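You operate a simulated robot arm through the tools that you are given. There is no shell and no other tool. Be economical: measure what you need, move in short steps, check, and stop when the job is done.

The job below is to be done with a simulated robot arm. You get a single attempt, and the scene is never put back.

Task
Put the cheese made on 03 JAN 27 in the basket and lower it into the brine.
Fine: close the grid lid over it before lowering; set the grey lever to FREE, bring the long lever down and set the grey lever back to HOLD; leave the other cheeses. Where these are worked on the way, their far stop is far enough and under half their travel is too little: grid lid.

It is judged by the outcome, as a careful person would: the job done as asked, and still so three seconds after it is handed in. It fails if anything else is knocked over, pushed out of place, dropped, spilled or broken. A push-on lid holds only when it is set on centred and level and pressed home; a screw cap is set on level and turned clockwise until tight.

Robot
A 6-joint arm with a fingered hand, hanging from a carriage that runs on a gantry, over the field with the corners [-2459, 782], [-2459, -498], [141, -497], [141, 783] (x, y) and turns from -6.353 to 5.637 rad about z. Base frame: it is fixed where the carriage stands at the start and does not move with it; the origin is on the floor, on the carriage's upright axis, x ahead of it, y to its left, z up. Units: mm, rad, N and s.
With the tool pointing down near the work surface it reaches from about 100 to 380 mm from the robot's upright axis, wherever it stands. Its first joint turns from -2.897 to 2.897 rad. Places, roughly: grey lever by the tub [100, -300, 700]; grid lid [400, -500, 900]; inside of the wire basket [400, -500, 900]; long lever by the tub [-100, -400, 1000]; small cheese [2750, -500, 1250]; wire basket [400, -500, 900]. Payload 4 kg.
The tool frame sits at the grasp point between the pads (the TCP): z along the fingers, y along the line on which they close. The tips reach 30 mm beyond it. The gripper opens to 104 mm. The gripper's body begins 35 mm behind the TCP. The gripper is a hand of 5 fingers: y runs from the thumb to the fingers, the wrist lies at [-15, -113, -190] in the tool frame.
Orientation is told as [roll, pitch, yaw] about the base's x, y, z axes, in that order, counted from this pose: with the fingers straight down and the wrist toward the robot, the tool's x, y and z point along [0, 1, 0], [1, 0, 0] and [0, 0, -1] of the base frame.

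Tools
- The arm moves only by the tool step_arm. Its arguments are lists of equal length, an entry for each row: "translation": the shift along the tool's x, y, z in units of 100 mm (1.0 is 100 mm), a list of three; "dr": the turn, a rotation vector about the tool's x, y, z in units of 120 degrees (1.0 is 120 degrees), a list of three. In form: {"translation": [[x, y, z], ...], "dr": [[ax, ay, az], ...]}. A call has 1 to 10 rows; each row is the pose to reach, as a shift and turn from the pose commanded when the call began, along the tool's axes at that moment. A call with a number of a shift or a turn outside -1 to 1 is refused whole. A row lasts 0.2 s, in which the tool goes at most 50 mm and 0.15 rad; a call with a longer step from one row to the next is refused whole. A pose out of reach is approached as far as the arm can. The call stops where the force on the tool passes 40 N (or 10 N more than at its start, if that is more) or the arm is blocked; 0.2 s more then pass. In this call time passes only in rows, and 0.2 s behind the last. It gives the time, the measured TCP pose, the force on the tool (base axes), the opening and the grip force at its end, in the units of the frame above (readings bear some noise), with the torque about the TCP (base axes, N m) and any sound that the robot's microphone picked up.
- Cameras (640 x 400 px; columns grow to the right, rows downward): "scene" is now at [227.1, -51.5, 1866.5]; the picture's right is [-0.89, -0.46, 0.00], its down [-0.42, 0.81, -0.40] and it looks along [0.18, -0.36, -0.92] (base axes); focal length 272 px, centre (320, 200). "wrist" rides on the gripper at [60, -83, -120] in the tool frame; the picture's right is [-0.79, 0.29, -0.54], its down [-0.56, -0.71, 0.44] and it looks along [-0.26, 0.65, 0.72] (tool axes); focal length 234 px, centre (320, 200). There is no depth. A picture from a camera that has moved, and an enlarged one, comes with that camera's place and axes in the base frame and with its lens.
- camera(camera): a new picture of that camera. It takes no simulated time.
- slide_trunk(by): slides the trunk up (or, below 0, down) by that many mm; the arm and the scene camera ride with it, the base frame stays. It gives what a move gives, with no picture.
- steer(legs): drives the robot by 1 to 6 legs, each [ahead, left, turn to the left] in mm, mm and rad, along the robot's own axes; the way and the turn of a leg run together, so that a leg with both is an arc; at most 1500 mm and 3.142 rad a leg. The arm and the cameras ride along, it lands a little off, and it stops where it bumps. It keeps to its track: a leg is cut to what the track allows. It gives what a move gives.
- set_fingers(index, middle, ring, little, thumb_bend, thumb_turn): sets how far each is bent, from 0 (flat) to 100 (curled in); at 30 the hand is open as for a grip, at 70 the pads meet at the TCP. One left out holds its place. A second passes; each finger stops where it meets its share of the squeeze, and holds until it gets a number again. It is the only way to open and close the hand. It gives what a move gives, with no picture; readings hold the bend of each and the force on index, middle, ring, little, thumb and palm. thumb_turn goes from beside the hand (0) to across from the fingers (100), as for a grip.
- pan_tilt(pan, tilt): turns the head with the scene camera to pan (to the left, within 2.705 rad either way) and tilt (down, from -0.506 to 1.204), counted from straight ahead of the robot. It gives what a move gives.
- close_up(camera, box): a new picture of the part [left, top, right, bottom] of that camera's present view, enlarged. It takes no simulated time.
- sign_off(): hands the job in; it is judged then, once.

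Go step by step. Nothing tells you exact positions but the pictures and the camera data: compare them with the known pose of the tool, close in by small moves and look again before you grip or let go. The budget is 120 turns and 78 pictures, counting those below and the enlarged ones. Unless the task says otherwise, let go and move clear before handing in, and close with one line.

The tools are called after "Request:" as a command line: name --argument value ..., lists and objects as JSON in quotes. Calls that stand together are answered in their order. step_arm: Moves the arm, as the interface text tells. Its arguments: {"type":"object","properties":{"translation":{"type":"array","items":{"type":"array","items":{"type":"number"}}},"dr":{"type":"array","items":{"type":"array","items":{"type":"number"}}}},"required":["translation","dr"]} The other tools are called the same way: slide_trunk (by) slides the trunk up or down; set_fingers (index, middle, ring, little, thumb_bend, thumb_turn) moves the fingers one by one; steer (legs) drives the base; pan_tilt (pan, tilt) turns the head that bears the scene camera; camera (camera) takes a picture; close_up (camera, box) takes an enlarged picture of a part of a camera's view; sign_off () hands the job in.

At the start:

```text
time_s: 0.0
tcp_pos: [150.9, -531.6, 1150.2]
ee_rot: [-0.001, 0.001, -0.001]
force: [0.2, 0.3, 0.2]
wrist_torque: [-0.02, 0.0, 0.03]
finger_gap: 103.6
grasp_force: 0.1
shape: jaw
bend: [30.0, 30.0, 30.0, 30.0, 30.0, 97.0]
finger forces: [0.1, 0.0, 0.0, 0.1, 0.0, 0.1]
trunk travel left (down, up): [-597.0, 1.0]
robot x, y, heading: [-0.2, 3.0, -0.0]
head pan, tilt: [-1.093, 1.157]
```

scene: 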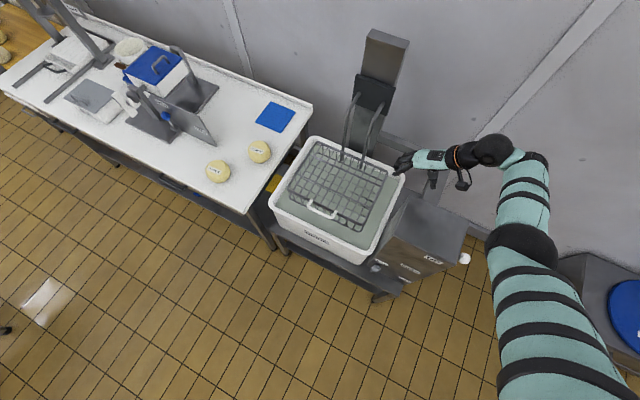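
wrist: 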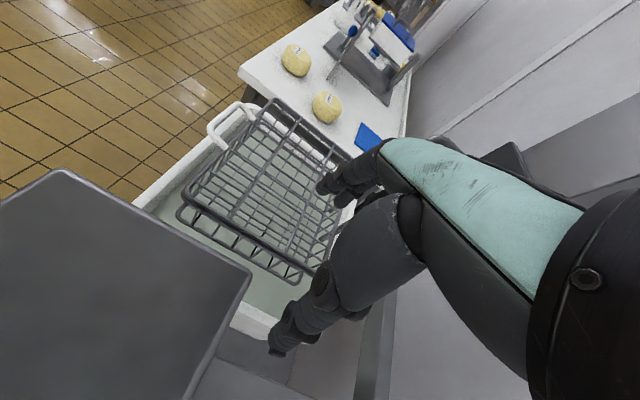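

I see the brine tub with its basket and lid, two labelled cheeses on the table, and more cheeses far off at the upper left. I'll read the labels first and test how the view pans.

Request:
close_up --camera "scene" --box '[190, 120, 290, 190]'

Request:
close_up --camera "scene" --box '[0, 0, 240, 150]'

Request:
close_up --camera "scene" --box '[250, 20, 490, 300]'

Request:
close_up --camera "wrist" --box '[230, 20, 370, 140]'

```text
5.71 times, centred on (240, 155) of scene
camera zoom: at [227.1, -51.5, 1866.5], right [-0.89, -0.46, 0.0], down [-0.42, 0.81, -0.4], along [0.18, -0.36, -0.92], focal length 1554 px, centre (777, 457)
```

zoom: 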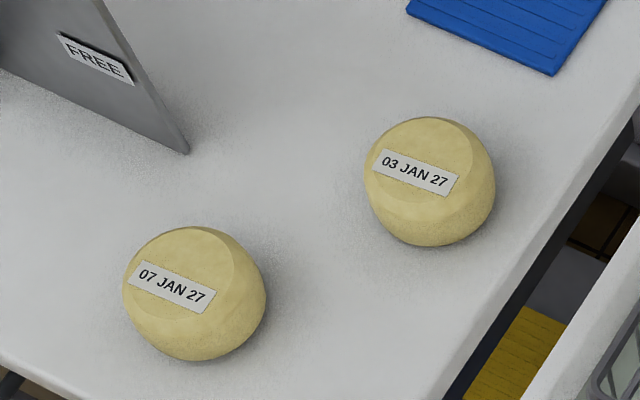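

```text
2.67 times, centred on (120, 75) of scene
camera zoom: at [227.1, -51.5, 1866.5], right [-0.89, -0.46, 0.0], down [-0.42, 0.81, -0.4], along [0.18, -0.36, -0.92], focal length 725 px, centre (853, 533)
```

zoom: 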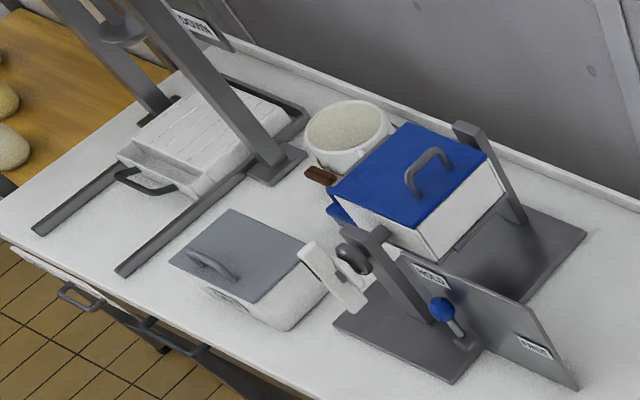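

```text
1.43 times, centred on (370, 160) of scene
camera zoom: at [227.1, -51.5, 1866.5], right [-0.89, -0.46, 0.0], down [-0.42, 0.81, -0.4], along [0.18, -0.36, -0.92], focal length 388 px, centre (249, 257)
```

zoom: 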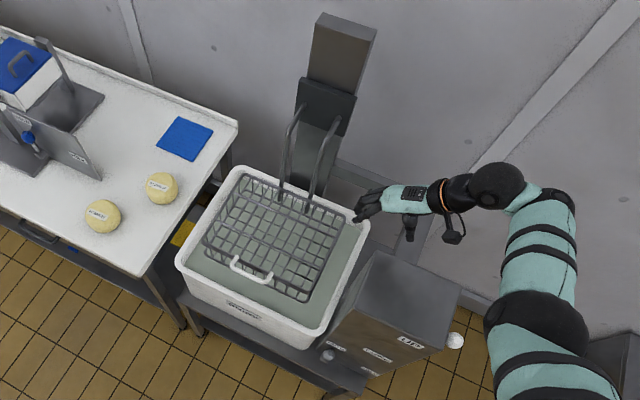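

```text
3.33 times, centred on (300, 80) of wrist
camera zoom: at [67.4, -472.6, 1269.7], right [0.29, -0.79, 0.54], down [-0.71, -0.56, -0.44], along [0.65, -0.26, -0.72], focal length 781 px, centre (387, 600)
```

zoom: 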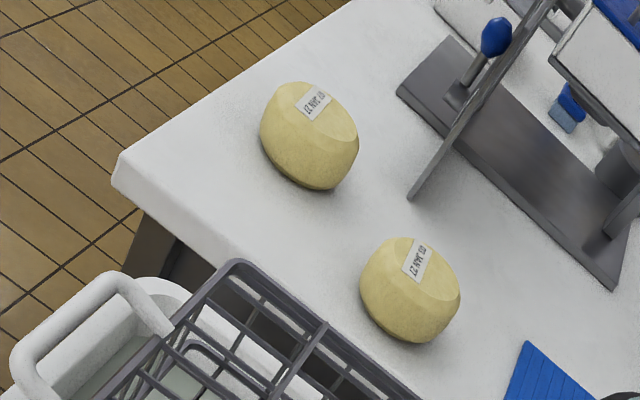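

The 03 JAN 27 cheese is the one nearer the tub, at about (755, -517, 880). Next I'll inspect the basket, the lid and the lever box.

Request:
close_up --camera "wrist" --box '[140, 80, 380, 300]'

Request:
close_up --camera "scene" --box '[350, 170, 490, 290]'

Request:
close_up --camera "scene" --box '[270, 70, 420, 260]'

```text
1.82 times, centred on (260, 190) of wrist
camera zoom: at [67.4, -472.6, 1269.7], right [0.29, -0.79, 0.54], down [-0.71, -0.56, -0.44], along [0.65, -0.26, -0.72], focal length 426 px, centre (429, 218)
```

zoom: 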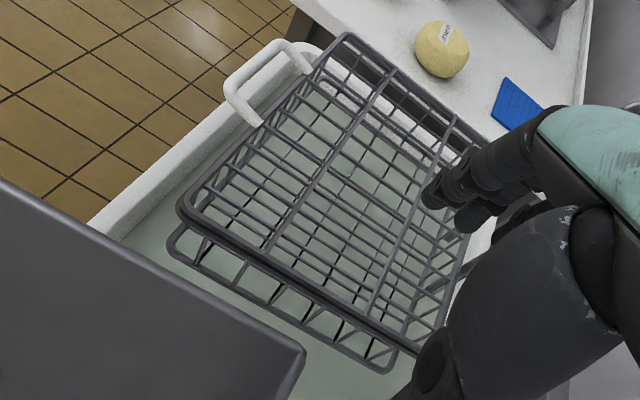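

```text
3.33 times, centred on (420, 230) of scene
camera zoom: at [227.1, -51.5, 1866.5], right [-0.89, -0.46, 0.0], down [-0.42, 0.81, -0.4], along [0.18, -0.36, -0.92], focal length 907 px, centre (-13, 100)
```

zoom: 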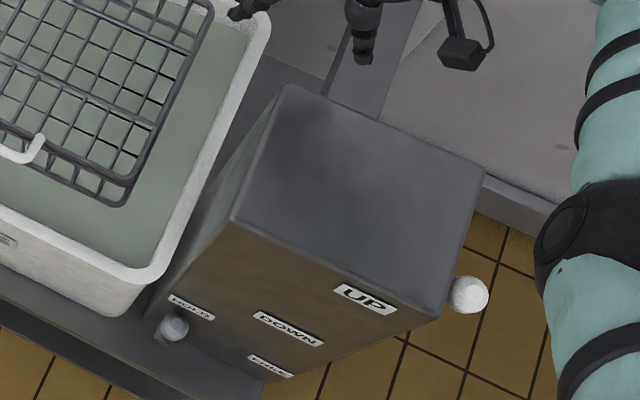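

```text
2.11 times, centred on (345, 165) of scene
camera zoom: at [227.1, -51.5, 1866.5], right [-0.89, -0.46, 0.0], down [-0.42, 0.81, -0.4], along [0.18, -0.36, -0.92], focal length 573 px, centre (267, 274)
```

zoom: 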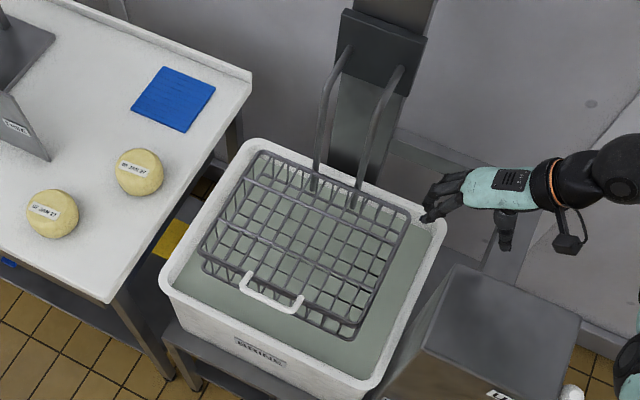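

The grid lid is shut, hinged at the wall side, with its white handle at the front near (380, -370, 960). I'll turn the hand so the wrist faces the robot when it points to −y, pulling back a little as it turns.

Request:
step_arm --translation '[[0.1, 0, 0], [0.2, 0, 0], [0.3, 0, 0], [0.4, 0, 0], [0.5, 0, 0], [0.6, 0, 0], [0.7, 0, 0], [0.8, 0, 0], [0.9, 0, 0], [1.0, 0, 0]]' --dr '[[0, 0, 0.071], [0, 0, 0.142], [0, 0, 0.213], [0, 0, 0.284], [0, 0, 0.355], [0, 0, 0.426], [0, 0, 0.497], [0, 0, 0.568], [0, 0, 0.639], [0, 0, 0.71]]'

```text
time_s: 2.2
tcp_pos: [158.0, -434.6, 1151.4]
ee_rot: [-0.021, -0.008, -1.431]
force: [-7.3, 1.5, -1.1]
wrist_torque: [-0.11, -0.62, -0.07]
finger_gap: 103.6
grasp_force: 0.1
shape: jaw
bend: [30.0, 30.0, 30.0, 30.0, 30.0, 97.0]
finger forces: [0.1, 0.0, 0.0, 0.1, 0.0, 0.0]
out of reach, approached as far as the arm can: row 1, 2
trunk travel left (down, up): [-597.0, 1.0]
robot x, y, heading: [2.1, 0.7, 0.0]
head pan, tilt: [-1.093, 1.157]
```

The hand turned as wanted. Now I'll drive to the right end of the track so the hand stands in front of the lid, and look.

Request:
steer --legs '[[138, 100, 0]]'

Request:
pan_tilt --pan -1.0 --tilt 1.1

Request:
camera --camera "scene"

Request:
camera --camera "wrist"

```text
time_s: 3.7
tcp_pos: [288.0, -332.2, 1149.5]
ee_rot: [0.001, -0.001, -1.487]
force: [0.2, 0.5, 1.5]
wrist_torque: [0.01, 0.0, 0.0]
finger_gap: 103.6
grasp_force: 0.0
shape: jaw
bend: [30.0, 30.0, 30.0, 30.0, 30.0, 97.0]
finger forces: [0.0, 0.1, 0.1, 0.1, 0.0, 0.0]
trunk travel left (down, up): [-597.0, 1.0]
robot x, y, heading: [137.5, 99.0, 0.004]
head pan, tilt: [-1.093, 1.157]
```

```text
time_s: 4.3
tcp_pos: [288.4, -332.4, 1149.3]
ee_rot: [0.0, 0.001, -1.486]
force: [0.4, 0.9, 0.9]
wrist_torque: [0.04, -0.05, 0.0]
finger_gap: 103.6
grasp_force: 0.1
shape: jaw
bend: [30.0, 30.0, 30.0, 30.0, 30.0, 97.0]
finger forces: [0.1, 0.0, 0.0, 0.0, 0.0, 0.0]
trunk travel left (down, up): [-597.0, 1.0]
robot x, y, heading: [138.5, 99.1, -0.002]
head pan, tilt: [-1.0, 1.1]
```

```text
68 pictures are left
camera scene: at [371.1, 48.1, 1870.0], right [-0.84, -0.54, 0.0], down [-0.48, 0.75, -0.45], along [0.25, -0.38, -0.89], focal length 272 px, centre (320, 200)
```

scene: 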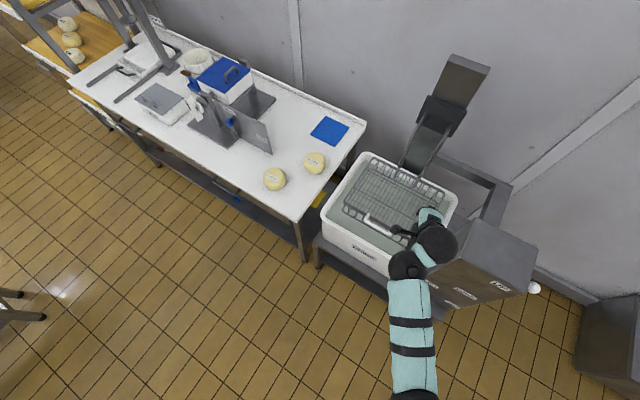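

```text
67 pictures are left
camera wrist: at [340.8, -244.8, 1269.8], right [-0.76, -0.35, 0.54], down [-0.62, 0.66, -0.44], along [-0.2, -0.67, -0.72], focal length 234 px, centre (320, 200)
```

wrist: 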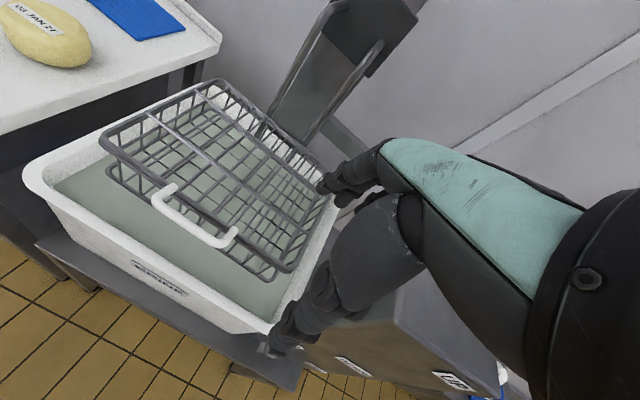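

The handle is clearly in view. I'll enlarge it to fix its position and shape.

Request:
close_up --camera "wrist" --box '[80, 120, 320, 300]'

Request:
close_up --camera "scene" --box '[310, 140, 460, 260]'

```text
2.22 times, centred on (200, 210) of wrist
camera zoom: at [340.8, -244.8, 1269.8], right [-0.76, -0.35, 0.54], down [-0.62, 0.66, -0.44], along [-0.2, -0.67, -0.72], focal length 520 px, centre (587, 178)
```

zoom: 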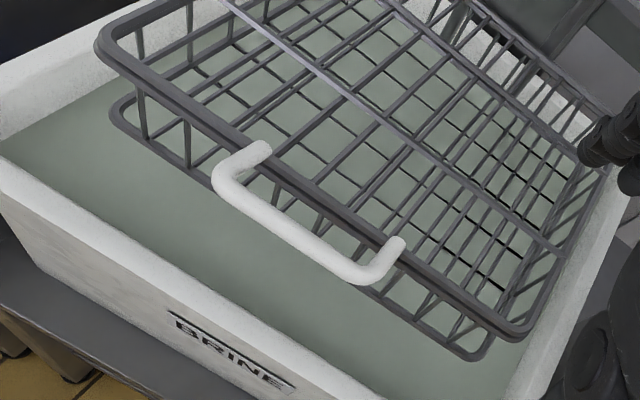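

```text
3.33 times, centred on (385, 200) of scene
camera zoom: at [371.1, 48.1, 1870.0], right [-0.84, -0.54, 0.0], down [-0.48, 0.75, -0.45], along [0.25, -0.38, -0.89], focal length 907 px, centre (103, 200)
```

zoom: 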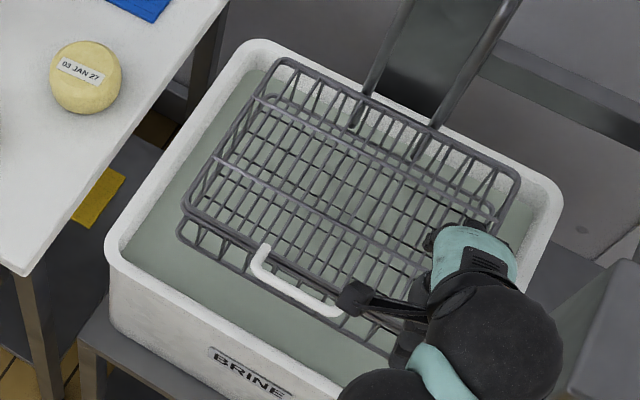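

The handle bar runs along x from about 345 to 440 at y −378, z 922. The rim sits about 20 mm behind it, so I plan to pinch the bar from the front with the hand nearly horizontal, fingers above and thumb below, and swing it up with the lid. First I'll align x and yaw.

Request:
step_arm --translation '[[0.35, 0, 0], [0.7, 0, 0], [1.0, 0, 0]]' --dr '[[0, 0, 0.02], [0, 0, 0.04], [0, 0, 0.04]]'

Request:
steer --legs '[[0, 150, 0]]'

Request:
step_arm --translation '[[0, 0, 0], [0, 0, 0], [0, 0, 0], [0, 0, 0], [0, 0, 0], [0, 0, 0], [0, 0, 0], [0, 0, 0], [0, 0, 0]]' --dr '[[-0.07, 0, 0], [-0.14, 0, 0], [-0.21, 0, 0], [-0.28, 0, 0], [-0.35, 0, 0], [-0.42, 0, 0], [-0.49, 0, 0], [-0.56, 0, 0], [-0.625, 0, 0]]'

Request:
camera --camera "wrist"

```text
time_s: 5.1
tcp_pos: [387.6, -324.0, 1149.9]
ee_rot: [0.002, 0.001, -1.574]
force: [-0.8, -1.3, -0.2]
wrist_torque: [-0.01, -0.04, 0.02]
finger_gap: 103.6
grasp_force: 0.1
shape: jaw
bend: [30.0, 30.0, 30.0, 30.0, 30.0, 97.0]
finger forces: [0.0, 0.0, 0.0, 0.0, 0.1, 0.0]
trunk travel left (down, up): [-597.0, 1.0]
robot x, y, heading: [137.5, 99.3, 0.002]
head pan, tilt: [-1.0, 1.1]
```

```text
time_s: 6.5
tcp_pos: [388.5, -174.1, 1150.8]
ee_rot: [-0.001, 0.0, -1.569]
force: [-0.1, 0.4, 0.0]
wrist_torque: [0.0, 0.0, 0.0]
finger_gap: 104.1
grasp_force: 0.0
shape: jaw
bend: [30.0, 30.0, 30.0, 30.0, 30.0, 97.0]
finger forces: [0.0, 0.1, 0.0, 0.1, 0.0, 0.0]
trunk travel left (down, up): [-597.0, 1.0]
robot x, y, heading: [138.0, 249.2, -0.003]
head pan, tilt: [-1.0, 1.1]
```

```text
time_s: 8.5
tcp_pos: [383.8, -173.6, 1159.5]
ee_rot: [-0.008, -1.308, -1.562]
force: [0.9, 0.9, -0.1]
wrist_torque: [0.0, -0.02, 0.02]
finger_gap: 103.6
grasp_force: 0.1
shape: jaw
bend: [30.0, 30.0, 30.0, 30.0, 30.0, 97.0]
finger forces: [0.0, 0.0, 0.1, 0.0, 0.0, 0.0]
out of reach, approached as far as the arm can: row 9
trunk travel left (down, up): [-597.0, 1.0]
robot x, y, heading: [139.5, 245.3, 0.005]
head pan, tilt: [-1.0, 1.1]
```

```text
64 pictures are left
camera wrist: at [442.4, -37.5, 1110.3], right [-0.79, 0.45, 0.42], down [-0.56, -0.24, -0.79], along [-0.25, -0.86, 0.44], focal length 234 px, centre (320, 200)
```

wrist: 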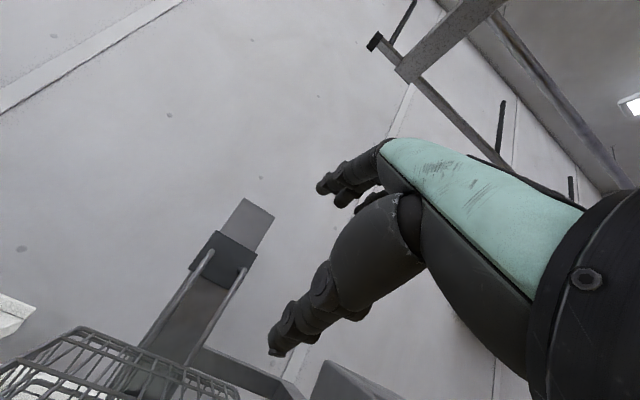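

The hand is now nearly horizontal, fingers up and thumb down. I'll lower the trunk to the bar's height and look from the scene camera before moving in.

Request:
slide_trunk --by -235

Request:
steer --legs '[[0, -140, 0]]'

Request:
camera --camera "wrist"

Request:
camera --camera "scene"

```text
time_s: 10.9
tcp_pos: [384.2, -175.2, 924.8]
ee_rot: [-0.002, -1.305, -1.567]
force: [-1.2, -0.5, 0.1]
wrist_torque: [0.01, -0.03, -0.02]
finger_gap: 103.9
grasp_force: 0.2
shape: jaw
bend: [30.0, 30.0, 30.0, 30.0, 30.0, 97.0]
finger forces: [0.1, 0.0, 0.0, 0.0, 0.1, 0.0]
trunk travel left (down, up): [-362.0, 236.0]
robot x, y, heading: [140.7, 252.3, -0.001]
head pan, tilt: [-1.0, 1.1]
```

```text
time_s: 12.3
tcp_pos: [383.7, -315.0, 924.9]
ee_rot: [-0.004, -1.305, -1.566]
force: [0.3, -0.2, -0.3]
wrist_torque: [0.04, 0.0, 0.06]
finger_gap: 103.8
grasp_force: 0.0
shape: jaw
bend: [30.0, 30.0, 30.0, 30.0, 30.0, 97.0]
finger forces: [0.0, 0.0, 0.1, 0.1, 0.0, 0.1]
trunk travel left (down, up): [-362.0, 236.0]
robot x, y, heading: [138.4, 109.8, -0.005]
head pan, tilt: [-1.0, 1.1]
```

```text
63 pictures are left
camera wrist: at [442.5, -177.2, 875.1], right [-0.79, 0.45, 0.42], down [-0.56, -0.24, -0.79], along [-0.26, -0.86, 0.44], focal length 234 px, centre (320, 200)
```

wrist: 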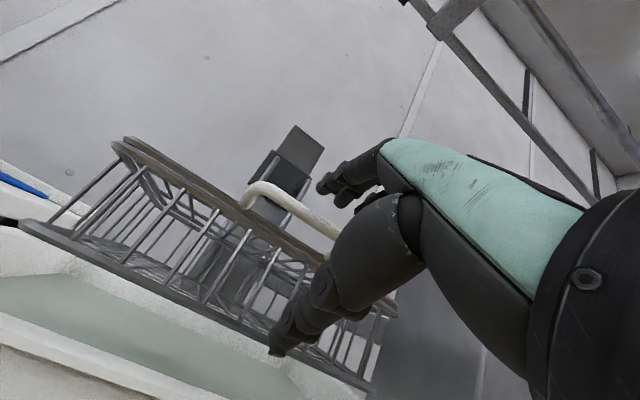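

```text
62 pictures are left
camera scene: at [371.0, 58.5, 1635.1], right [-0.84, -0.54, 0.0], down [-0.48, 0.75, -0.45], along [0.25, -0.38, -0.89], focal length 272 px, centre (320, 200)
```

scene: 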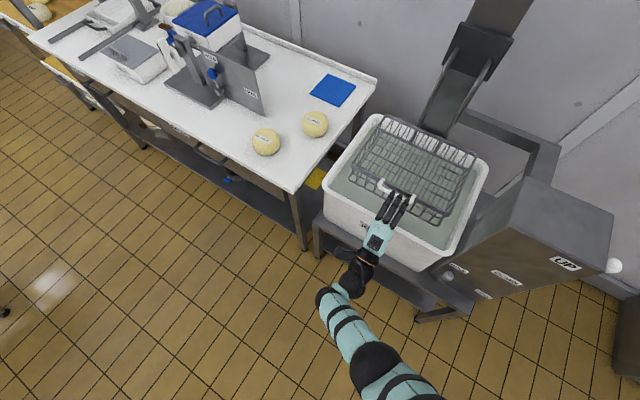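

The hand is just in front of the handle. I'll enlarge both views to recheck the bar's height relative to the fingers.

Request:
close_up --camera "wrist" --box '[220, 120, 400, 370]'

Request:
close_up --camera "scene" --box '[340, 150, 440, 260]'

```text
1.60 times, centred on (310, 245) of wrist
camera zoom: at [442.5, -177.2, 875.1], right [-0.79, 0.45, 0.42], down [-0.56, -0.24, -0.79], along [-0.26, -0.86, 0.44], focal length 375 px, centre (336, 128)
```

zoom: 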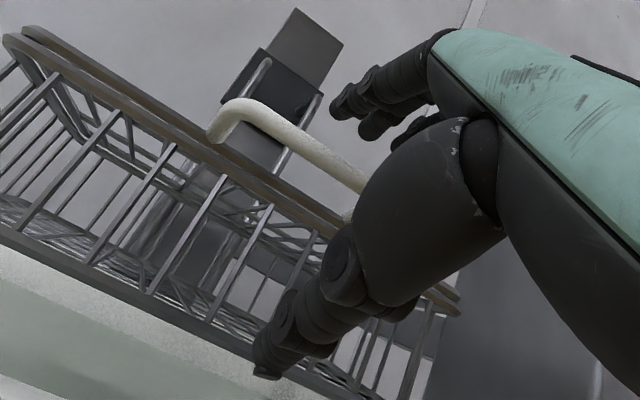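

```text
3.64 times, centred on (390, 205) of scene
camera zoom: at [371.0, 58.5, 1635.1], right [-0.84, -0.54, 0.0], down [-0.48, 0.75, -0.45], along [0.25, -0.38, -0.89], focal length 989 px, centre (66, 182)
```

zoom: 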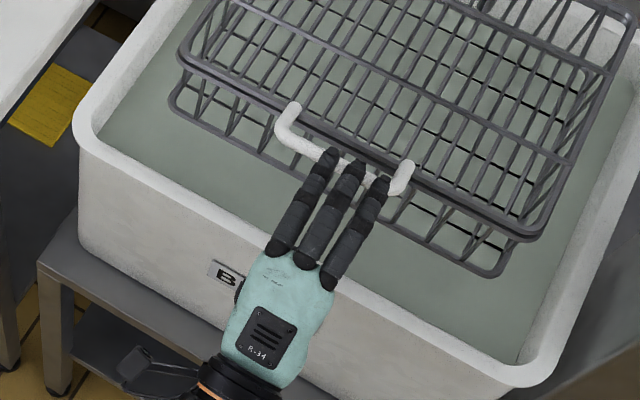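

Rechecking puts the bar at about y −369, z 950, higher than my first estimate. I'll raise the trunk and move in so the bar lies about 15 mm beyond the TCP, between the fingers and thumb.

Request:
slide_trunk --by 28

Request:
step_arm --translation '[[0.06, 0.04, 0.15], [0.06, 0.08, 0.28], [0.06, 0.1, 0.37]]' --dr '[[0, 0, 0], [0, 0, 0], [0, 0, 0]]'

Request:
close_up --camera "wrist" --box '[220, 120, 400, 370]'

Request:
close_up --camera "scene" --box '[340, 150, 440, 260]'

```text
time_s: 13.0
tcp_pos: [383.3, -314.2, 952.5]
ee_rot: [-0.002, -1.306, -1.566]
force: [0.3, 0.0, -0.4]
wrist_torque: [-0.02, 0.02, 0.01]
finger_gap: 103.7
grasp_force: 0.1
shape: jaw
bend: [30.0, 30.0, 30.0, 30.0, 30.0, 97.0]
finger forces: [0.0, 0.0, 0.0, 0.1, 0.0, 0.0]
trunk travel left (down, up): [-390.0, 208.0]
robot x, y, heading: [133.8, 107.5, -0.0]
head pan, tilt: [-1.0, 1.1]
```

```text
time_s: 13.8
tcp_pos: [390.1, -341.6, 957.8]
ee_rot: [-0.001, -1.306, -1.569]
force: [0.0, -0.5, -0.3]
wrist_torque: [0.01, 0.02, 0.01]
finger_gap: 103.8
grasp_force: 0.1
shape: jaw
bend: [30.0, 30.0, 30.0, 30.0, 30.0, 97.0]
finger forces: [0.0, 0.0, 0.1, 0.1, 0.1, 0.0]
out of reach, approached as far as the arm can: row 2, 3
trunk travel left (down, up): [-390.0, 208.0]
robot x, y, heading: [139.6, 108.1, -0.001]
head pan, tilt: [-1.0, 1.1]
```

```text
1.60 times, centred on (310, 245) of wrist
camera zoom: at [448.8, -205.1, 908.9], right [-0.79, 0.45, 0.42], down [-0.56, -0.24, -0.8], along [-0.26, -0.86, 0.44], focal length 375 px, centre (336, 128)
```

zoom: 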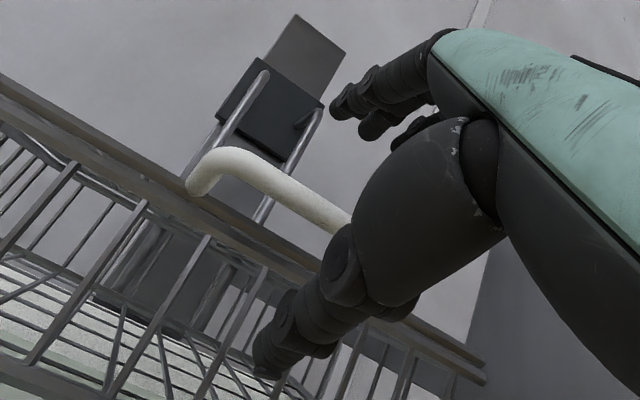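

```text
3.64 times, centred on (390, 205) of scene
camera zoom: at [371.0, 58.5, 1663.0], right [-0.84, -0.54, 0.0], down [-0.48, 0.75, -0.45], along [0.25, -0.38, -0.89], focal length 989 px, centre (66, 182)
```

zoom: 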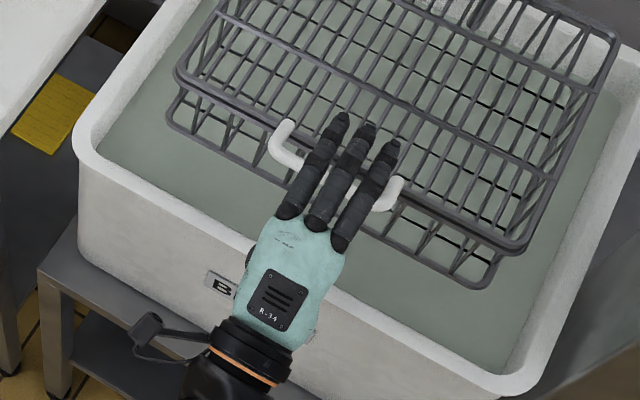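

The arm is at its downward limit, so I'll back off, raise the arm relative to the trunk, and lower the trunk to compensate. That should give it room for the lid's swing.

Request:
steer --legs '[[0, 60, 0]]'

Request:
step_arm --translation '[[0, 0.45, -0.12], [0, 0.92, -0.25]]' --dr '[[0, 0, 0], [0, 0, 0]]'

Request:
slide_trunk --by -100

Request:
step_arm --translation '[[0, 0.45, -0.12], [0, 0.92, -0.25]]' --dr '[[0, 0, 0], [0, 0, 0]]'

Request:
slide_trunk --by -100

```text
time_s: 14.8
tcp_pos: [387.9, -282.3, 958.2]
ee_rot: [-0.003, -1.305, -1.567]
force: [-0.1, -0.1, -0.5]
wrist_torque: [0.0, 0.02, -0.02]
finger_gap: 103.9
grasp_force: 0.0
shape: jaw
bend: [30.0, 30.0, 30.0, 30.0, 30.0, 97.0]
finger forces: [0.1, 0.0, 0.0, 0.1, 0.1, 0.1]
trunk travel left (down, up): [-390.0, 208.0]
robot x, y, heading: [134.6, 168.2, 0.004]
head pan, tilt: [-1.0, 1.1]
```

```text
time_s: 15.4
tcp_pos: [390.7, -282.5, 1052.8]
ee_rot: [-0.017, -1.303, -1.552]
force: [0.2, 0.1, 0.2]
wrist_torque: [0.07, 0.0, -0.06]
finger_gap: 104.0
grasp_force: 0.0
shape: jaw
bend: [30.0, 30.0, 30.0, 30.0, 30.0, 97.0]
finger forces: [0.0, 0.0, 0.0, 0.1, 0.0, 0.0]
trunk travel left (down, up): [-390.0, 208.0]
robot x, y, heading: [138.9, 169.2, -0.001]
head pan, tilt: [-1.0, 1.1]
```

```text
time_s: 16.7
tcp_pos: [390.4, -281.9, 955.5]
ee_rot: [-0.004, -1.306, -1.568]
force: [0.2, -0.1, 0.1]
wrist_torque: [0.03, 0.02, 0.0]
finger_gap: 103.9
grasp_force: 0.1
shape: jaw
bend: [30.0, 30.0, 30.0, 30.0, 30.0, 97.0]
finger forces: [0.1, 0.1, 0.0, 0.0, 0.0, 0.1]
trunk travel left (down, up): [-290.0, 308.0]
robot x, y, heading: [136.3, 167.3, 0.002]
head pan, tilt: [-1.0, 1.1]
```

```text
time_s: 17.3
tcp_pos: [392.0, -282.3, 1050.4]
ee_rot: [-0.006, -1.305, -1.564]
force: [0.2, 0.5, 0.2]
wrist_torque: [0.02, 0.0, 0.01]
finger_gap: 104.1
grasp_force: 0.0
shape: jaw
bend: [30.0, 30.0, 30.0, 30.0, 30.0, 97.0]
finger forces: [0.0, 0.1, 0.0, 0.0, 0.0, 0.0]
trunk travel left (down, up): [-290.0, 308.0]
robot x, y, heading: [139.9, 173.0, 0.0]
head pan, tilt: [-1.0, 1.1]
```

```text
time_s: 18.6
tcp_pos: [390.7, -282.4, 950.0]
ee_rot: [-0.002, -1.305, -1.568]
force: [-1.0, -0.8, -0.8]
wrist_torque: [-0.02, 0.0, 0.02]
finger_gap: 104.1
grasp_force: 0.0
shape: jaw
bend: [30.0, 30.0, 30.0, 30.0, 30.0, 97.0]
finger forces: [0.1, 0.0, 0.1, 0.1, 0.0, 0.0]
trunk travel left (down, up): [-190.0, 408.0]
robot x, y, heading: [134.5, 167.8, -0.0]
head pan, tilt: [-1.0, 1.1]
```

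Reach has improved. I'll also retract the arm 100 mm toward the robot and drive the robot closer, so the hand ends just at the bar.

Request:
step_arm --translation '[[0, -0.12, -0.47], [0, -0.25, -0.95]]' --dr '[[0, 0, 0], [0, 0, 0]]'

Request:
steer --legs '[[0, -165, 0]]'

Request:
close_up --camera "wrist" --box '[220, 120, 400, 370]'

Request:
camera --camera "scene"

```text
time_s: 19.2
tcp_pos: [389.3, -181.7, 950.8]
ee_rot: [-0.002, -1.307, -1.566]
force: [0.1, -0.2, 0.4]
wrist_torque: [0.02, -0.02, 0.02]
finger_gap: 103.8
grasp_force: 0.1
shape: jaw
bend: [30.0, 30.0, 30.0, 30.0, 30.0, 97.0]
finger forces: [0.0, 0.1, 0.0, 0.0, 0.1, 0.0]
trunk travel left (down, up): [-190.0, 408.0]
robot x, y, heading: [141.1, 168.6, -0.008]
head pan, tilt: [-1.0, 1.1]
```

```text
time_s: 20.7
tcp_pos: [390.8, -347.1, 951.5]
ee_rot: [-0.004, -1.305, -1.563]
force: [0.2, -0.2, 0.9]
wrist_torque: [0.02, 0.0, 0.03]
finger_gap: 104.1
grasp_force: 0.2
shape: jaw
bend: [30.0, 30.0, 30.0, 30.0, 30.0, 97.0]
finger forces: [0.0, 0.0, 0.1, 0.0, 0.1, 0.0]
trunk travel left (down, up): [-190.0, 408.0]
robot x, y, heading: [137.8, 6.7, 0.001]
head pan, tilt: [-1.0, 1.1]
```

```text
1.60 times, centred on (310, 245) of wrist
camera zoom: at [449.8, -210.8, 901.8], right [-0.79, 0.45, 0.42], down [-0.56, -0.24, -0.79], along [-0.25, -0.86, 0.44], focal length 375 px, centre (336, 128)
```

zoom: 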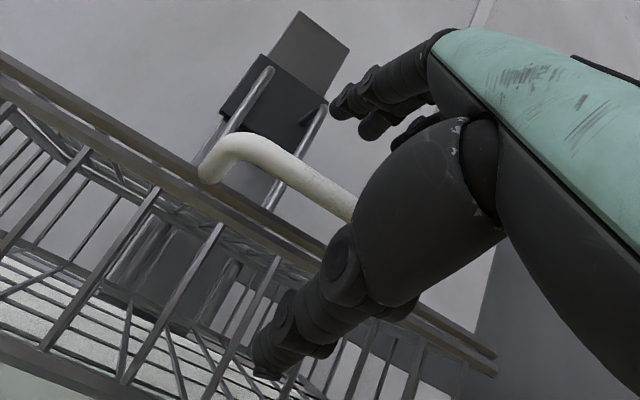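

```text
56 pictures are left
camera scene: at [371.2, -46.6, 1463.1], right [-0.84, -0.54, 0.0], down [-0.48, 0.75, -0.45], along [0.25, -0.38, -0.89], focal length 272 px, centre (320, 200)
```

scene: 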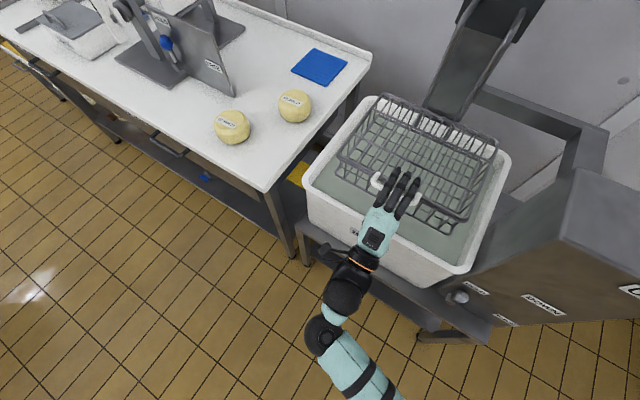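

The bar at about z 945 now lies on the hand's axis, between the fingers and thumb. I'll advance slightly and close.

Request:
step_arm --translation '[[0, 0, 0.07]]' --dr '[[0, 0, 0]]'

Request:
set_fingers --index 70 --middle 70 --ring 70 --little 70 --thumb_bend 70

Request:
close_up --camera "wrist" --box '[220, 120, 400, 370]'

Request:
close_up --camera "scene" --box '[340, 140, 440, 260]'

```text
time_s: 21.1
tcp_pos: [390.4, -353.9, 950.0]
ee_rot: [-0.005, -1.306, -1.564]
force: [0.0, -0.4, -0.4]
wrist_torque: [-0.02, -0.02, 0.0]
finger_gap: 104.0
grasp_force: 0.1
shape: jaw
bend: [30.0, 30.0, 30.0, 30.0, 30.0, 97.0]
finger forces: [0.1, 0.0, 0.0, 0.1, 0.1, 0.1]
trunk travel left (down, up): [-190.0, 408.0]
robot x, y, heading: [138.1, 7.1, 0.0]
head pan, tilt: [-1.0, 1.1]
```

```text
time_s: 22.1
tcp_pos: [390.5, -354.7, 949.4]
ee_rot: [-0.001, -1.307, -1.566]
force: [-0.7, -2.2, 4.9]
wrist_torque: [-0.04, 0.17, 0.06]
finger_gap: 2.4
grasp_force: 2.9
shape: fingers
bend: [69.0, 70.0, 69.0, 67.0, 70.0, 97.0]
finger forces: [0.8, 0.0, 0.8, 3.2, 0.1, 0.0]
trunk travel left (down, up): [-190.0, 408.0]
robot x, y, heading: [139.5, 4.6, 0.003]
head pan, tilt: [-1.0, 1.1]
```

```text
1.60 times, centred on (310, 245) of wrist
camera zoom: at [449.9, -217.6, 899.9], right [-0.79, 0.45, 0.42], down [-0.56, -0.24, -0.79], along [-0.25, -0.86, 0.44], focal length 375 px, centre (336, 128)
```

zoom: 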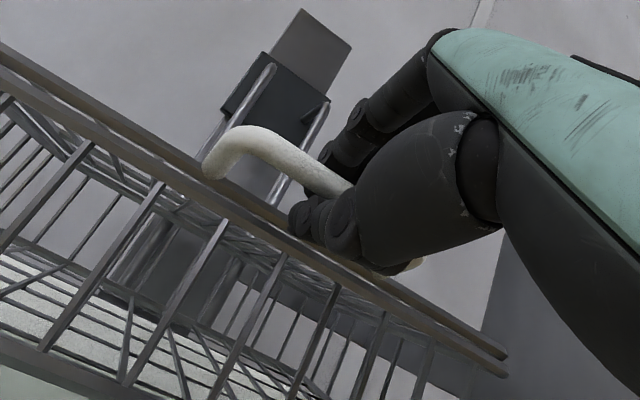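

```text
3.33 times, centred on (390, 200) of scene
camera zoom: at [371.2, -46.7, 1463.1], right [-0.84, -0.54, 0.0], down [-0.48, 0.75, -0.45], along [0.25, -0.38, -0.89], focal length 907 px, centre (87, 200)
```

zoom: 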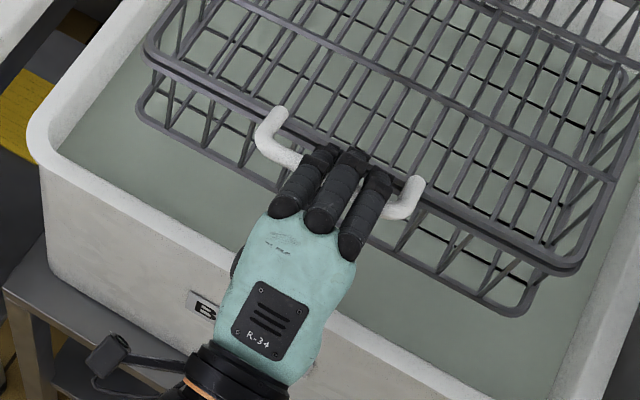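

The fingers closed almost fully, so the bar seems to lie right at the fingertips. I'll open partway, advance about 12 mm and close again.

Request:
set_fingers --index 52 --middle 52 --ring 52 --little 52 --thumb_bend 52

Request:
step_arm --translation '[[0, 0, 0.06], [0, 0, 0.12]]' --dr '[[0, 0, 0], [0, 0, 0]]'

Request:
close_up --camera "wrist" --box '[220, 120, 400, 370]'

Request:
set_fingers --index 72 --middle 72 --ring 72 --little 72 --thumb_bend 72

Request:
close_up --camera "wrist" --box '[220, 120, 400, 370]'

```text
time_s: 23.1
tcp_pos: [391.4, -353.8, 948.2]
ee_rot: [-0.003, -1.306, -1.564]
force: [-0.4, 0.8, -0.9]
wrist_torque: [0.02, -0.01, 0.02]
finger_gap: 46.4
grasp_force: 0.0
shape: fingers
bend: [52.0, 52.0, 52.0, 52.0, 52.0, 97.0]
finger forces: [0.0, 0.0, 0.0, 0.1, 0.0, 0.0]
trunk travel left (down, up): [-190.0, 408.0]
robot x, y, heading: [137.8, 6.9, 0.001]
head pan, tilt: [-1.0, 1.1]
```

```text
time_s: 23.7
tcp_pos: [391.6, -364.7, 945.6]
ee_rot: [-0.001, -1.308, -1.567]
force: [0.4, -1.0, 0.3]
wrist_torque: [-0.01, 0.01, 0.0]
finger_gap: 46.4
grasp_force: 0.0
shape: fingers
bend: [52.0, 52.0, 52.0, 52.0, 52.0, 97.0]
finger forces: [0.0, 0.1, 0.1, 0.0, 0.0, 0.0]
trunk travel left (down, up): [-190.0, 408.0]
robot x, y, heading: [136.9, 4.9, 0.004]
head pan, tilt: [-1.0, 1.1]
```

```text
1.60 times, centred on (310, 245) of wrist
camera zoom: at [450.2, -228.3, 896.8], right [-0.79, 0.45, 0.42], down [-0.56, -0.24, -0.8], along [-0.25, -0.86, 0.44], focal length 375 px, centre (336, 128)
```

zoom: 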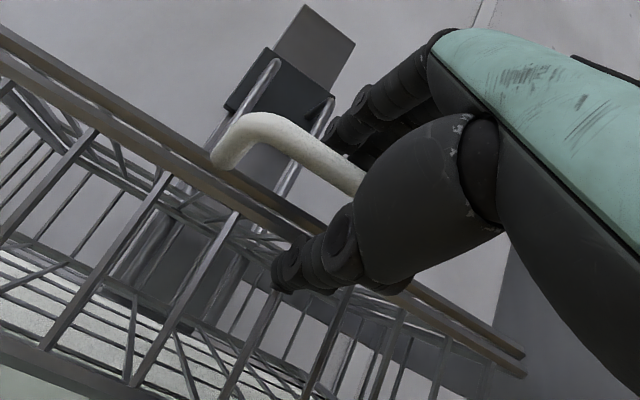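

```text
time_s: 24.7
tcp_pos: [391.5, -366.3, 946.3]
ee_rot: [-0.003, -1.309, -1.565]
force: [0.5, -4.6, 4.5]
wrist_torque: [-0.03, 0.23, 0.21]
finger_gap: 0.0
grasp_force: 3.2
shape: fingers
bend: [72.0, 72.0, 72.0, 71.0, 71.0, 97.0]
finger forces: [0.1, 0.0, 0.1, 6.1, 0.0, 0.0]
trunk travel left (down, up): [-190.0, 408.0]
robot x, y, heading: [136.7, 5.9, 0.003]
head pan, tilt: [-1.0, 1.1]
```

```text
1.60 times, centred on (310, 245) of wrist
camera zoom: at [450.3, -229.4, 897.1], right [-0.79, 0.45, 0.42], down [-0.56, -0.24, -0.79], along [-0.25, -0.86, 0.44], focal length 375 px, centre (336, 128)
```

zoom: 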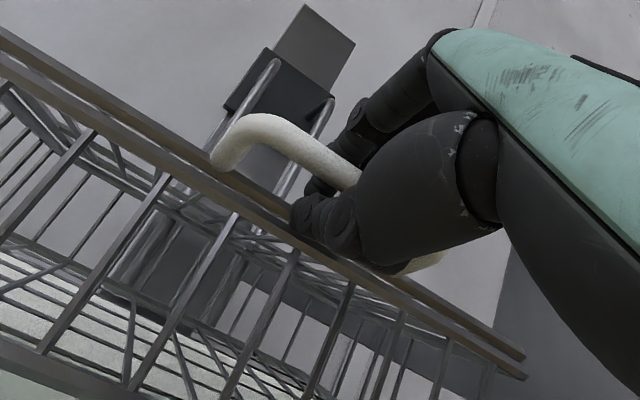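

The bar is now caged between curled fingers above and the thumb below. I'll lift along the lid's arc, turning the hand with it, starting with about 17°.

Request:
step_arm --translation '[[0, 0.2, -0.04], [0, 0.406, -0.064], [0, 0.61, -0.07], [0, 0.817, -0.066]]' --dr '[[0.0358, 0, 0], [0.0716, 0, 0], [0.1074, 0, 0], [0.1432, 0, 0]]'

Request:
camera --camera "scene"

Request:
camera --camera "wrist"

```text
time_s: 25.7
tcp_pos: [391.8, -381.3, 1027.6]
ee_rot: [-0.001, -1.005, -1.567]
force: [0.2, -2.6, -2.0]
wrist_torque: [-0.02, 0.03, 0.08]
finger_gap: 0.0
grasp_force: 1.9
shape: fingers
bend: [72.0, 72.0, 72.0, 72.0, 71.0, 97.0]
finger forces: [0.0, 0.0, 0.0, 2.0, 2.2, 0.0]
trunk travel left (down, up): [-190.0, 408.0]
robot x, y, heading: [138.8, 7.5, 0.0]
head pan, tilt: [-1.0, 1.1]
```

```text
51 pictures are left
camera scene: at [371.2, -46.6, 1463.0], right [-0.84, -0.54, 0.0], down [-0.48, 0.75, -0.45], along [0.25, -0.38, -0.89], focal length 272 px, centre (320, 200)
```

scene: 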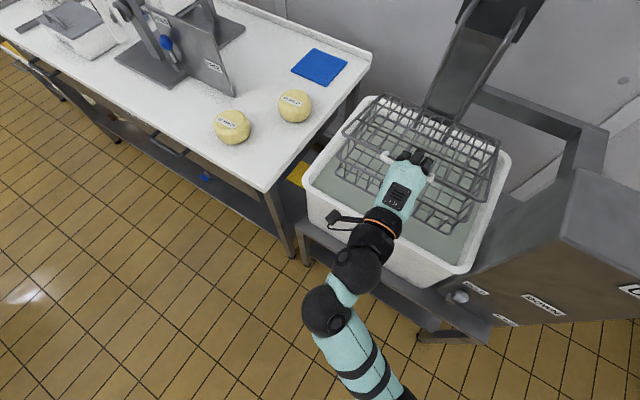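

```text
50 pictures are left
camera wrist: at [449.8, -236.2, 1020.4], right [-0.79, 0.3, 0.54], down [-0.56, 0.01, -0.83], along [-0.25, -0.95, 0.16], focal length 234 px, centre (320, 200)
```

wrist: 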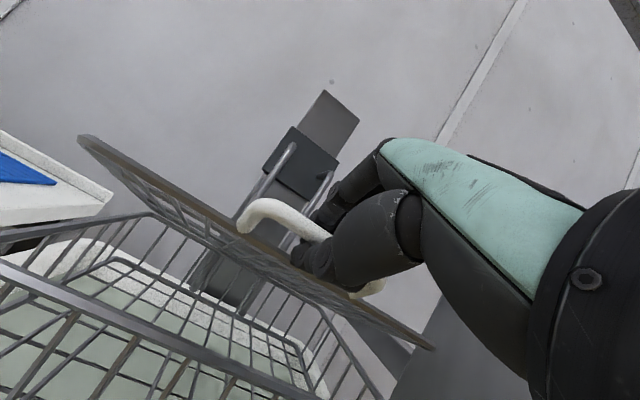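

The lid is lifting cleanly with little force. I'll continue the same arc.

Request:
step_arm --translation '[[0, 0.2, -0.04], [0, 0.406, -0.064], [0, 0.61, -0.07], [0, 0.817, -0.066]]' --dr '[[0.0358, 0, 0], [0.0716, 0, 0], [0.1074, 0, 0], [0.1432, 0, 0]]'

Request:
step_arm --translation '[[0, 0.2, -0.04], [0, 0.406, -0.064], [0, 0.61, -0.07], [0, 0.817, -0.066]]' --dr '[[0.0358, 0, 0], [0.0716, 0, 0], [0.1074, 0, 0], [0.1432, 0, 0]]'

Request:
camera --camera "scene"

```text
time_s: 26.4
tcp_pos: [395.6, -406.5, 1068.2]
ee_rot: [0.012, -0.835, -1.563]
force: [-1.5, 20.3, 8.2]
wrist_torque: [0.45, 0.0, 0.03]
finger_gap: 0.0
grasp_force: 12.0
shape: fingers
bend: [72.0, 72.0, 72.0, 72.0, 71.0, 98.0]
finger forces: [0.0, 0.1, 0.0, 0.1, 24.1, 0.0]
out of reach, approached as far as the arm can: row 3
trunk travel left (down, up): [-190.0, 408.0]
robot x, y, heading: [141.1, 2.4, 0.007]
head pan, tilt: [-1.0, 1.1]
stopped in row 3: the force on the tool passed its limit at 63 N (the readings are from after the stop); the commanded pose is now the measured one
```

```text
time_s: 26.7
tcp_pos: [397.1, -407.7, 1070.6]
ee_rot: [0.02, -0.83, -1.562]
force: [-3.1, 26.1, 11.5]
wrist_torque: [0.59, 0.08, 0.0]
finger_gap: 0.0
grasp_force: 15.3
shape: fingers
bend: [72.0, 72.0, 72.0, 72.0, 71.0, 100.0]
finger forces: [0.1, 0.0, 0.1, 0.1, 31.2, 0.0]
out of reach, approached as far as the arm can: row 1
trunk travel left (down, up): [-190.0, 408.0]
robot x, y, heading: [135.4, 6.4, 0.0]
head pan, tilt: [-1.0, 1.1]
stopped in row 1: the force on the tool passed its limit at 57 N (the readings are from after the stop); the commanded pose is now the measured one
```

```text
49 pictures are left
camera scene: at [371.0, -42.4, 1463.0], right [-0.84, -0.54, 0.0], down [-0.48, 0.75, -0.45], along [0.25, -0.38, -0.89], focal length 272 px, centre (320, 200)
```

scene: 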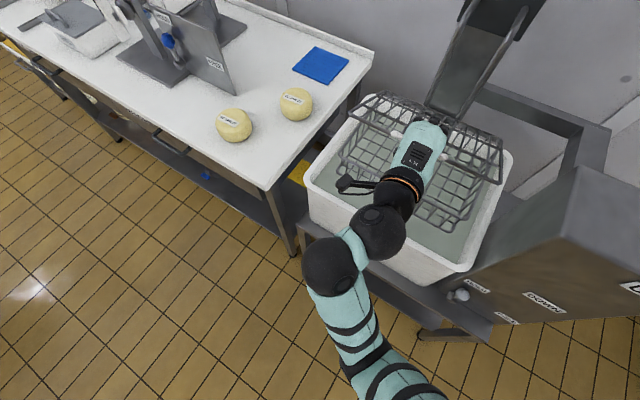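

The arm is near a fold limit, which pushed it slightly inward against the bar. I'll carry on with the trunk and base instead, in small tangential steps, and watch the force.

Request:
slide_trunk --by 22

Request:
steer --legs '[[0, -9, 0]]'

Request:
slide_trunk --by 20

```text
time_s: 27.4
tcp_pos: [397.1, -412.9, 1091.1]
ee_rot: [0.014, -0.831, -1.562]
force: [0.0, -2.1, -1.9]
wrist_torque: [-0.01, -0.02, 0.1]
finger_gap: 0.3
grasp_force: 1.6
shape: fingers
bend: [72.0, 72.0, 72.0, 72.0, 71.0, 98.0]
finger forces: [0.0, 0.0, 0.0, 1.6, 1.4, 0.0]
trunk travel left (down, up): [-212.0, 386.0]
robot x, y, heading: [136.1, 7.7, 0.004]
head pan, tilt: [-1.0, 1.1]
```

```text
time_s: 28.1
tcp_pos: [396.5, -422.0, 1093.2]
ee_rot: [0.017, -0.832, -1.563]
force: [-0.1, -0.8, -1.5]
wrist_torque: [-0.04, -0.05, 0.0]
finger_gap: 0.0
grasp_force: 1.1
shape: fingers
bend: [72.0, 72.0, 72.0, 72.0, 71.0, 98.0]
finger forces: [0.0, 0.0, 0.1, 0.1, 2.0, 0.0]
trunk travel left (down, up): [-212.0, 386.0]
robot x, y, heading: [134.2, -4.4, 0.002]
head pan, tilt: [-1.0, 1.1]
```

```text
time_s: 28.8
tcp_pos: [395.9, -421.3, 1111.8]
ee_rot: [0.016, -0.832, -1.561]
force: [0.4, -2.6, -3.3]
wrist_torque: [-0.02, 0.03, 0.1]
finger_gap: 0.3
grasp_force: 3.2
shape: fingers
bend: [72.0, 72.0, 72.0, 71.0, 69.0, 97.0]
finger forces: [0.0, 0.0, 0.1, 2.1, 4.0, 0.0]
trunk travel left (down, up): [-232.0, 366.0]
robot x, y, heading: [140.2, -2.5, 0.004]
head pan, tilt: [-1.0, 1.1]
```

That worked with low forces. I'll continue in alternating steps, adding a small hand turn each time.

Request:
steer --legs '[[0, -22, 0]]'

Request:
slide_trunk --by 20

Request:
step_arm --translation '[[0, 0, 0], [0, 0, 0]]' --dr '[[0.04, 0, 0], [0.09, 0, 0]]'

Request:
camera --camera "wrist"

```text
time_s: 29.6
tcp_pos: [396.2, -444.0, 1111.9]
ee_rot: [0.016, -0.83, -1.562]
force: [-0.9, 0.8, -1.5]
wrist_torque: [-0.01, 0.03, 0.01]
finger_gap: 0.0
grasp_force: 0.5
shape: fingers
bend: [72.0, 72.0, 72.0, 72.0, 71.0, 97.0]
finger forces: [0.0, 0.0, 0.1, 0.0, 0.9, 0.0]
trunk travel left (down, up): [-232.0, 366.0]
robot x, y, heading: [137.0, -25.0, 0.004]
head pan, tilt: [-1.0, 1.1]
```

```text
time_s: 30.3
tcp_pos: [396.9, -443.8, 1130.8]
ee_rot: [0.016, -0.831, -1.561]
force: [0.5, -0.9, -2.7]
wrist_torque: [-0.03, 0.06, 0.09]
finger_gap: 0.1
grasp_force: 1.8
shape: fingers
bend: [72.0, 72.0, 72.0, 72.0, 70.0, 97.0]
finger forces: [0.0, 0.0, 0.0, 1.8, 1.7, 0.1]
trunk travel left (down, up): [-252.0, 346.0]
robot x, y, heading: [138.1, -25.7, 0.005]
head pan, tilt: [-1.0, 1.1]
```

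```text
time_s: 30.8
tcp_pos: [400.5, -474.7, 1104.4]
ee_rot: [0.032, -0.729, -1.561]
force: [-4.3, 15.8, 16.6]
wrist_torque: [-0.42, -0.1, 0.17]
finger_gap: 0.0
grasp_force: 28.3
shape: fingers
bend: [71.0, 72.0, 72.0, 72.0, 75.0, 98.0]
finger forces: [0.0, 0.0, 0.0, 0.0, 56.1, 0.1]
out of reach, approached as far as the arm can: row 1, 2
trunk travel left (down, up): [-252.0, 346.0]
robot x, y, heading: [134.4, -23.0, 0.005]
head pan, tilt: [-1.0, 1.1]
stopped in row 2: the force on the tool passed its limit at 58 N (the readings are from after the stop); the commanded pose is now the measured one
```

```text
48 pictures are left
camera wrist: at [453.7, -332.0, 1139.9], right [-0.81, 0.12, 0.58], down [-0.55, 0.22, -0.81], along [-0.22, -0.97, -0.11], focal length 234 px, centre (320, 200)
```

wrist: 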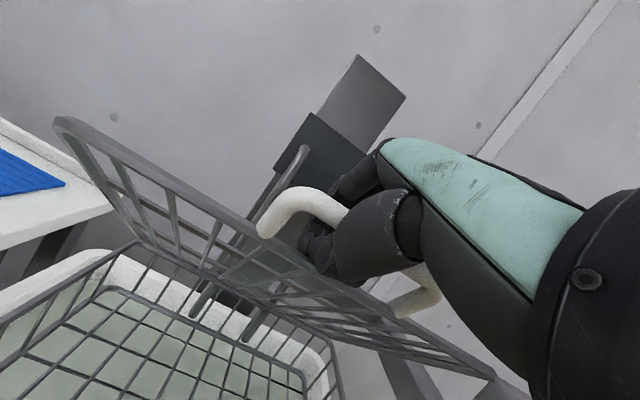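

The arm's turn dragged it down, so I'll leave the arm fixed and use only the trunk and base. First I'll relieve the force by raising.

Request:
slide_trunk --by 25

Request:
slide_trunk --by 25

Request:
steer --legs '[[0, -25, 0]]'

Request:
camera --camera "wrist"

```text
time_s: 31.5
tcp_pos: [399.1, -477.1, 1126.6]
ee_rot: [0.026, -0.723, -1.557]
force: [0.6, -0.1, -1.7]
wrist_torque: [-0.02, 0.03, 0.01]
finger_gap: 0.2
grasp_force: 0.4
shape: fingers
bend: [72.0, 72.0, 72.0, 72.0, 71.0, 97.0]
finger forces: [0.0, 0.1, 0.1, 0.0, 1.0, 0.0]
trunk travel left (down, up): [-277.0, 321.0]
robot x, y, heading: [137.7, -28.0, 0.009]
head pan, tilt: [-1.0, 1.1]
```

```text
time_s: 32.2
tcp_pos: [399.4, -476.6, 1152.0]
ee_rot: [0.027, -0.724, -1.557]
force: [0.2, -0.2, -1.1]
wrist_torque: [-0.01, -0.01, -0.03]
finger_gap: 0.0
grasp_force: 0.9
shape: fingers
bend: [72.0, 72.0, 72.0, 72.0, 71.0, 97.0]
finger forces: [0.0, 0.1, 0.2, 0.0, 0.7, 0.1]
trunk travel left (down, up): [-302.0, 296.0]
robot x, y, heading: [135.2, -24.3, 0.002]
head pan, tilt: [-1.0, 1.1]
```

```text
time_s: 33.0
tcp_pos: [399.7, -502.1, 1151.6]
ee_rot: [0.027, -0.724, -1.556]
force: [-0.3, -0.9, -0.4]
wrist_torque: [0.0, 0.01, 0.04]
finger_gap: 0.0
grasp_force: 0.8
shape: fingers
bend: [72.0, 72.0, 72.0, 72.0, 71.0, 97.0]
finger forces: [0.0, 0.0, 0.1, 0.0, 1.1, 0.1]
trunk travel left (down, up): [-302.0, 296.0]
robot x, y, heading: [139.6, -52.9, 0.005]
head pan, tilt: [-1.0, 1.1]
```

```text
47 pictures are left
camera wrist: at [453.8, -358.7, 1187.6], right [-0.8, 0.12, 0.58], down [-0.55, 0.22, -0.81], along [-0.23, -0.97, -0.11], focal length 234 px, centre (320, 200)
```

wrist: 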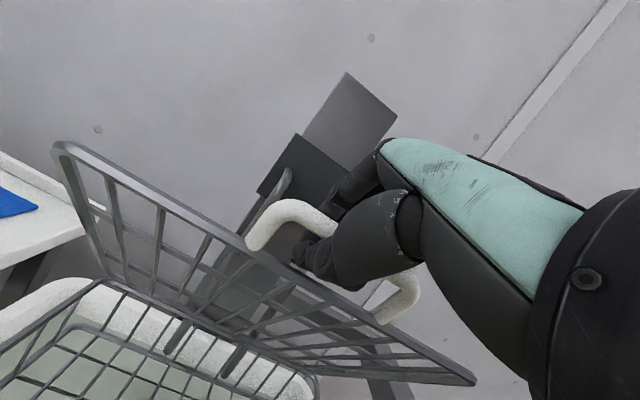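

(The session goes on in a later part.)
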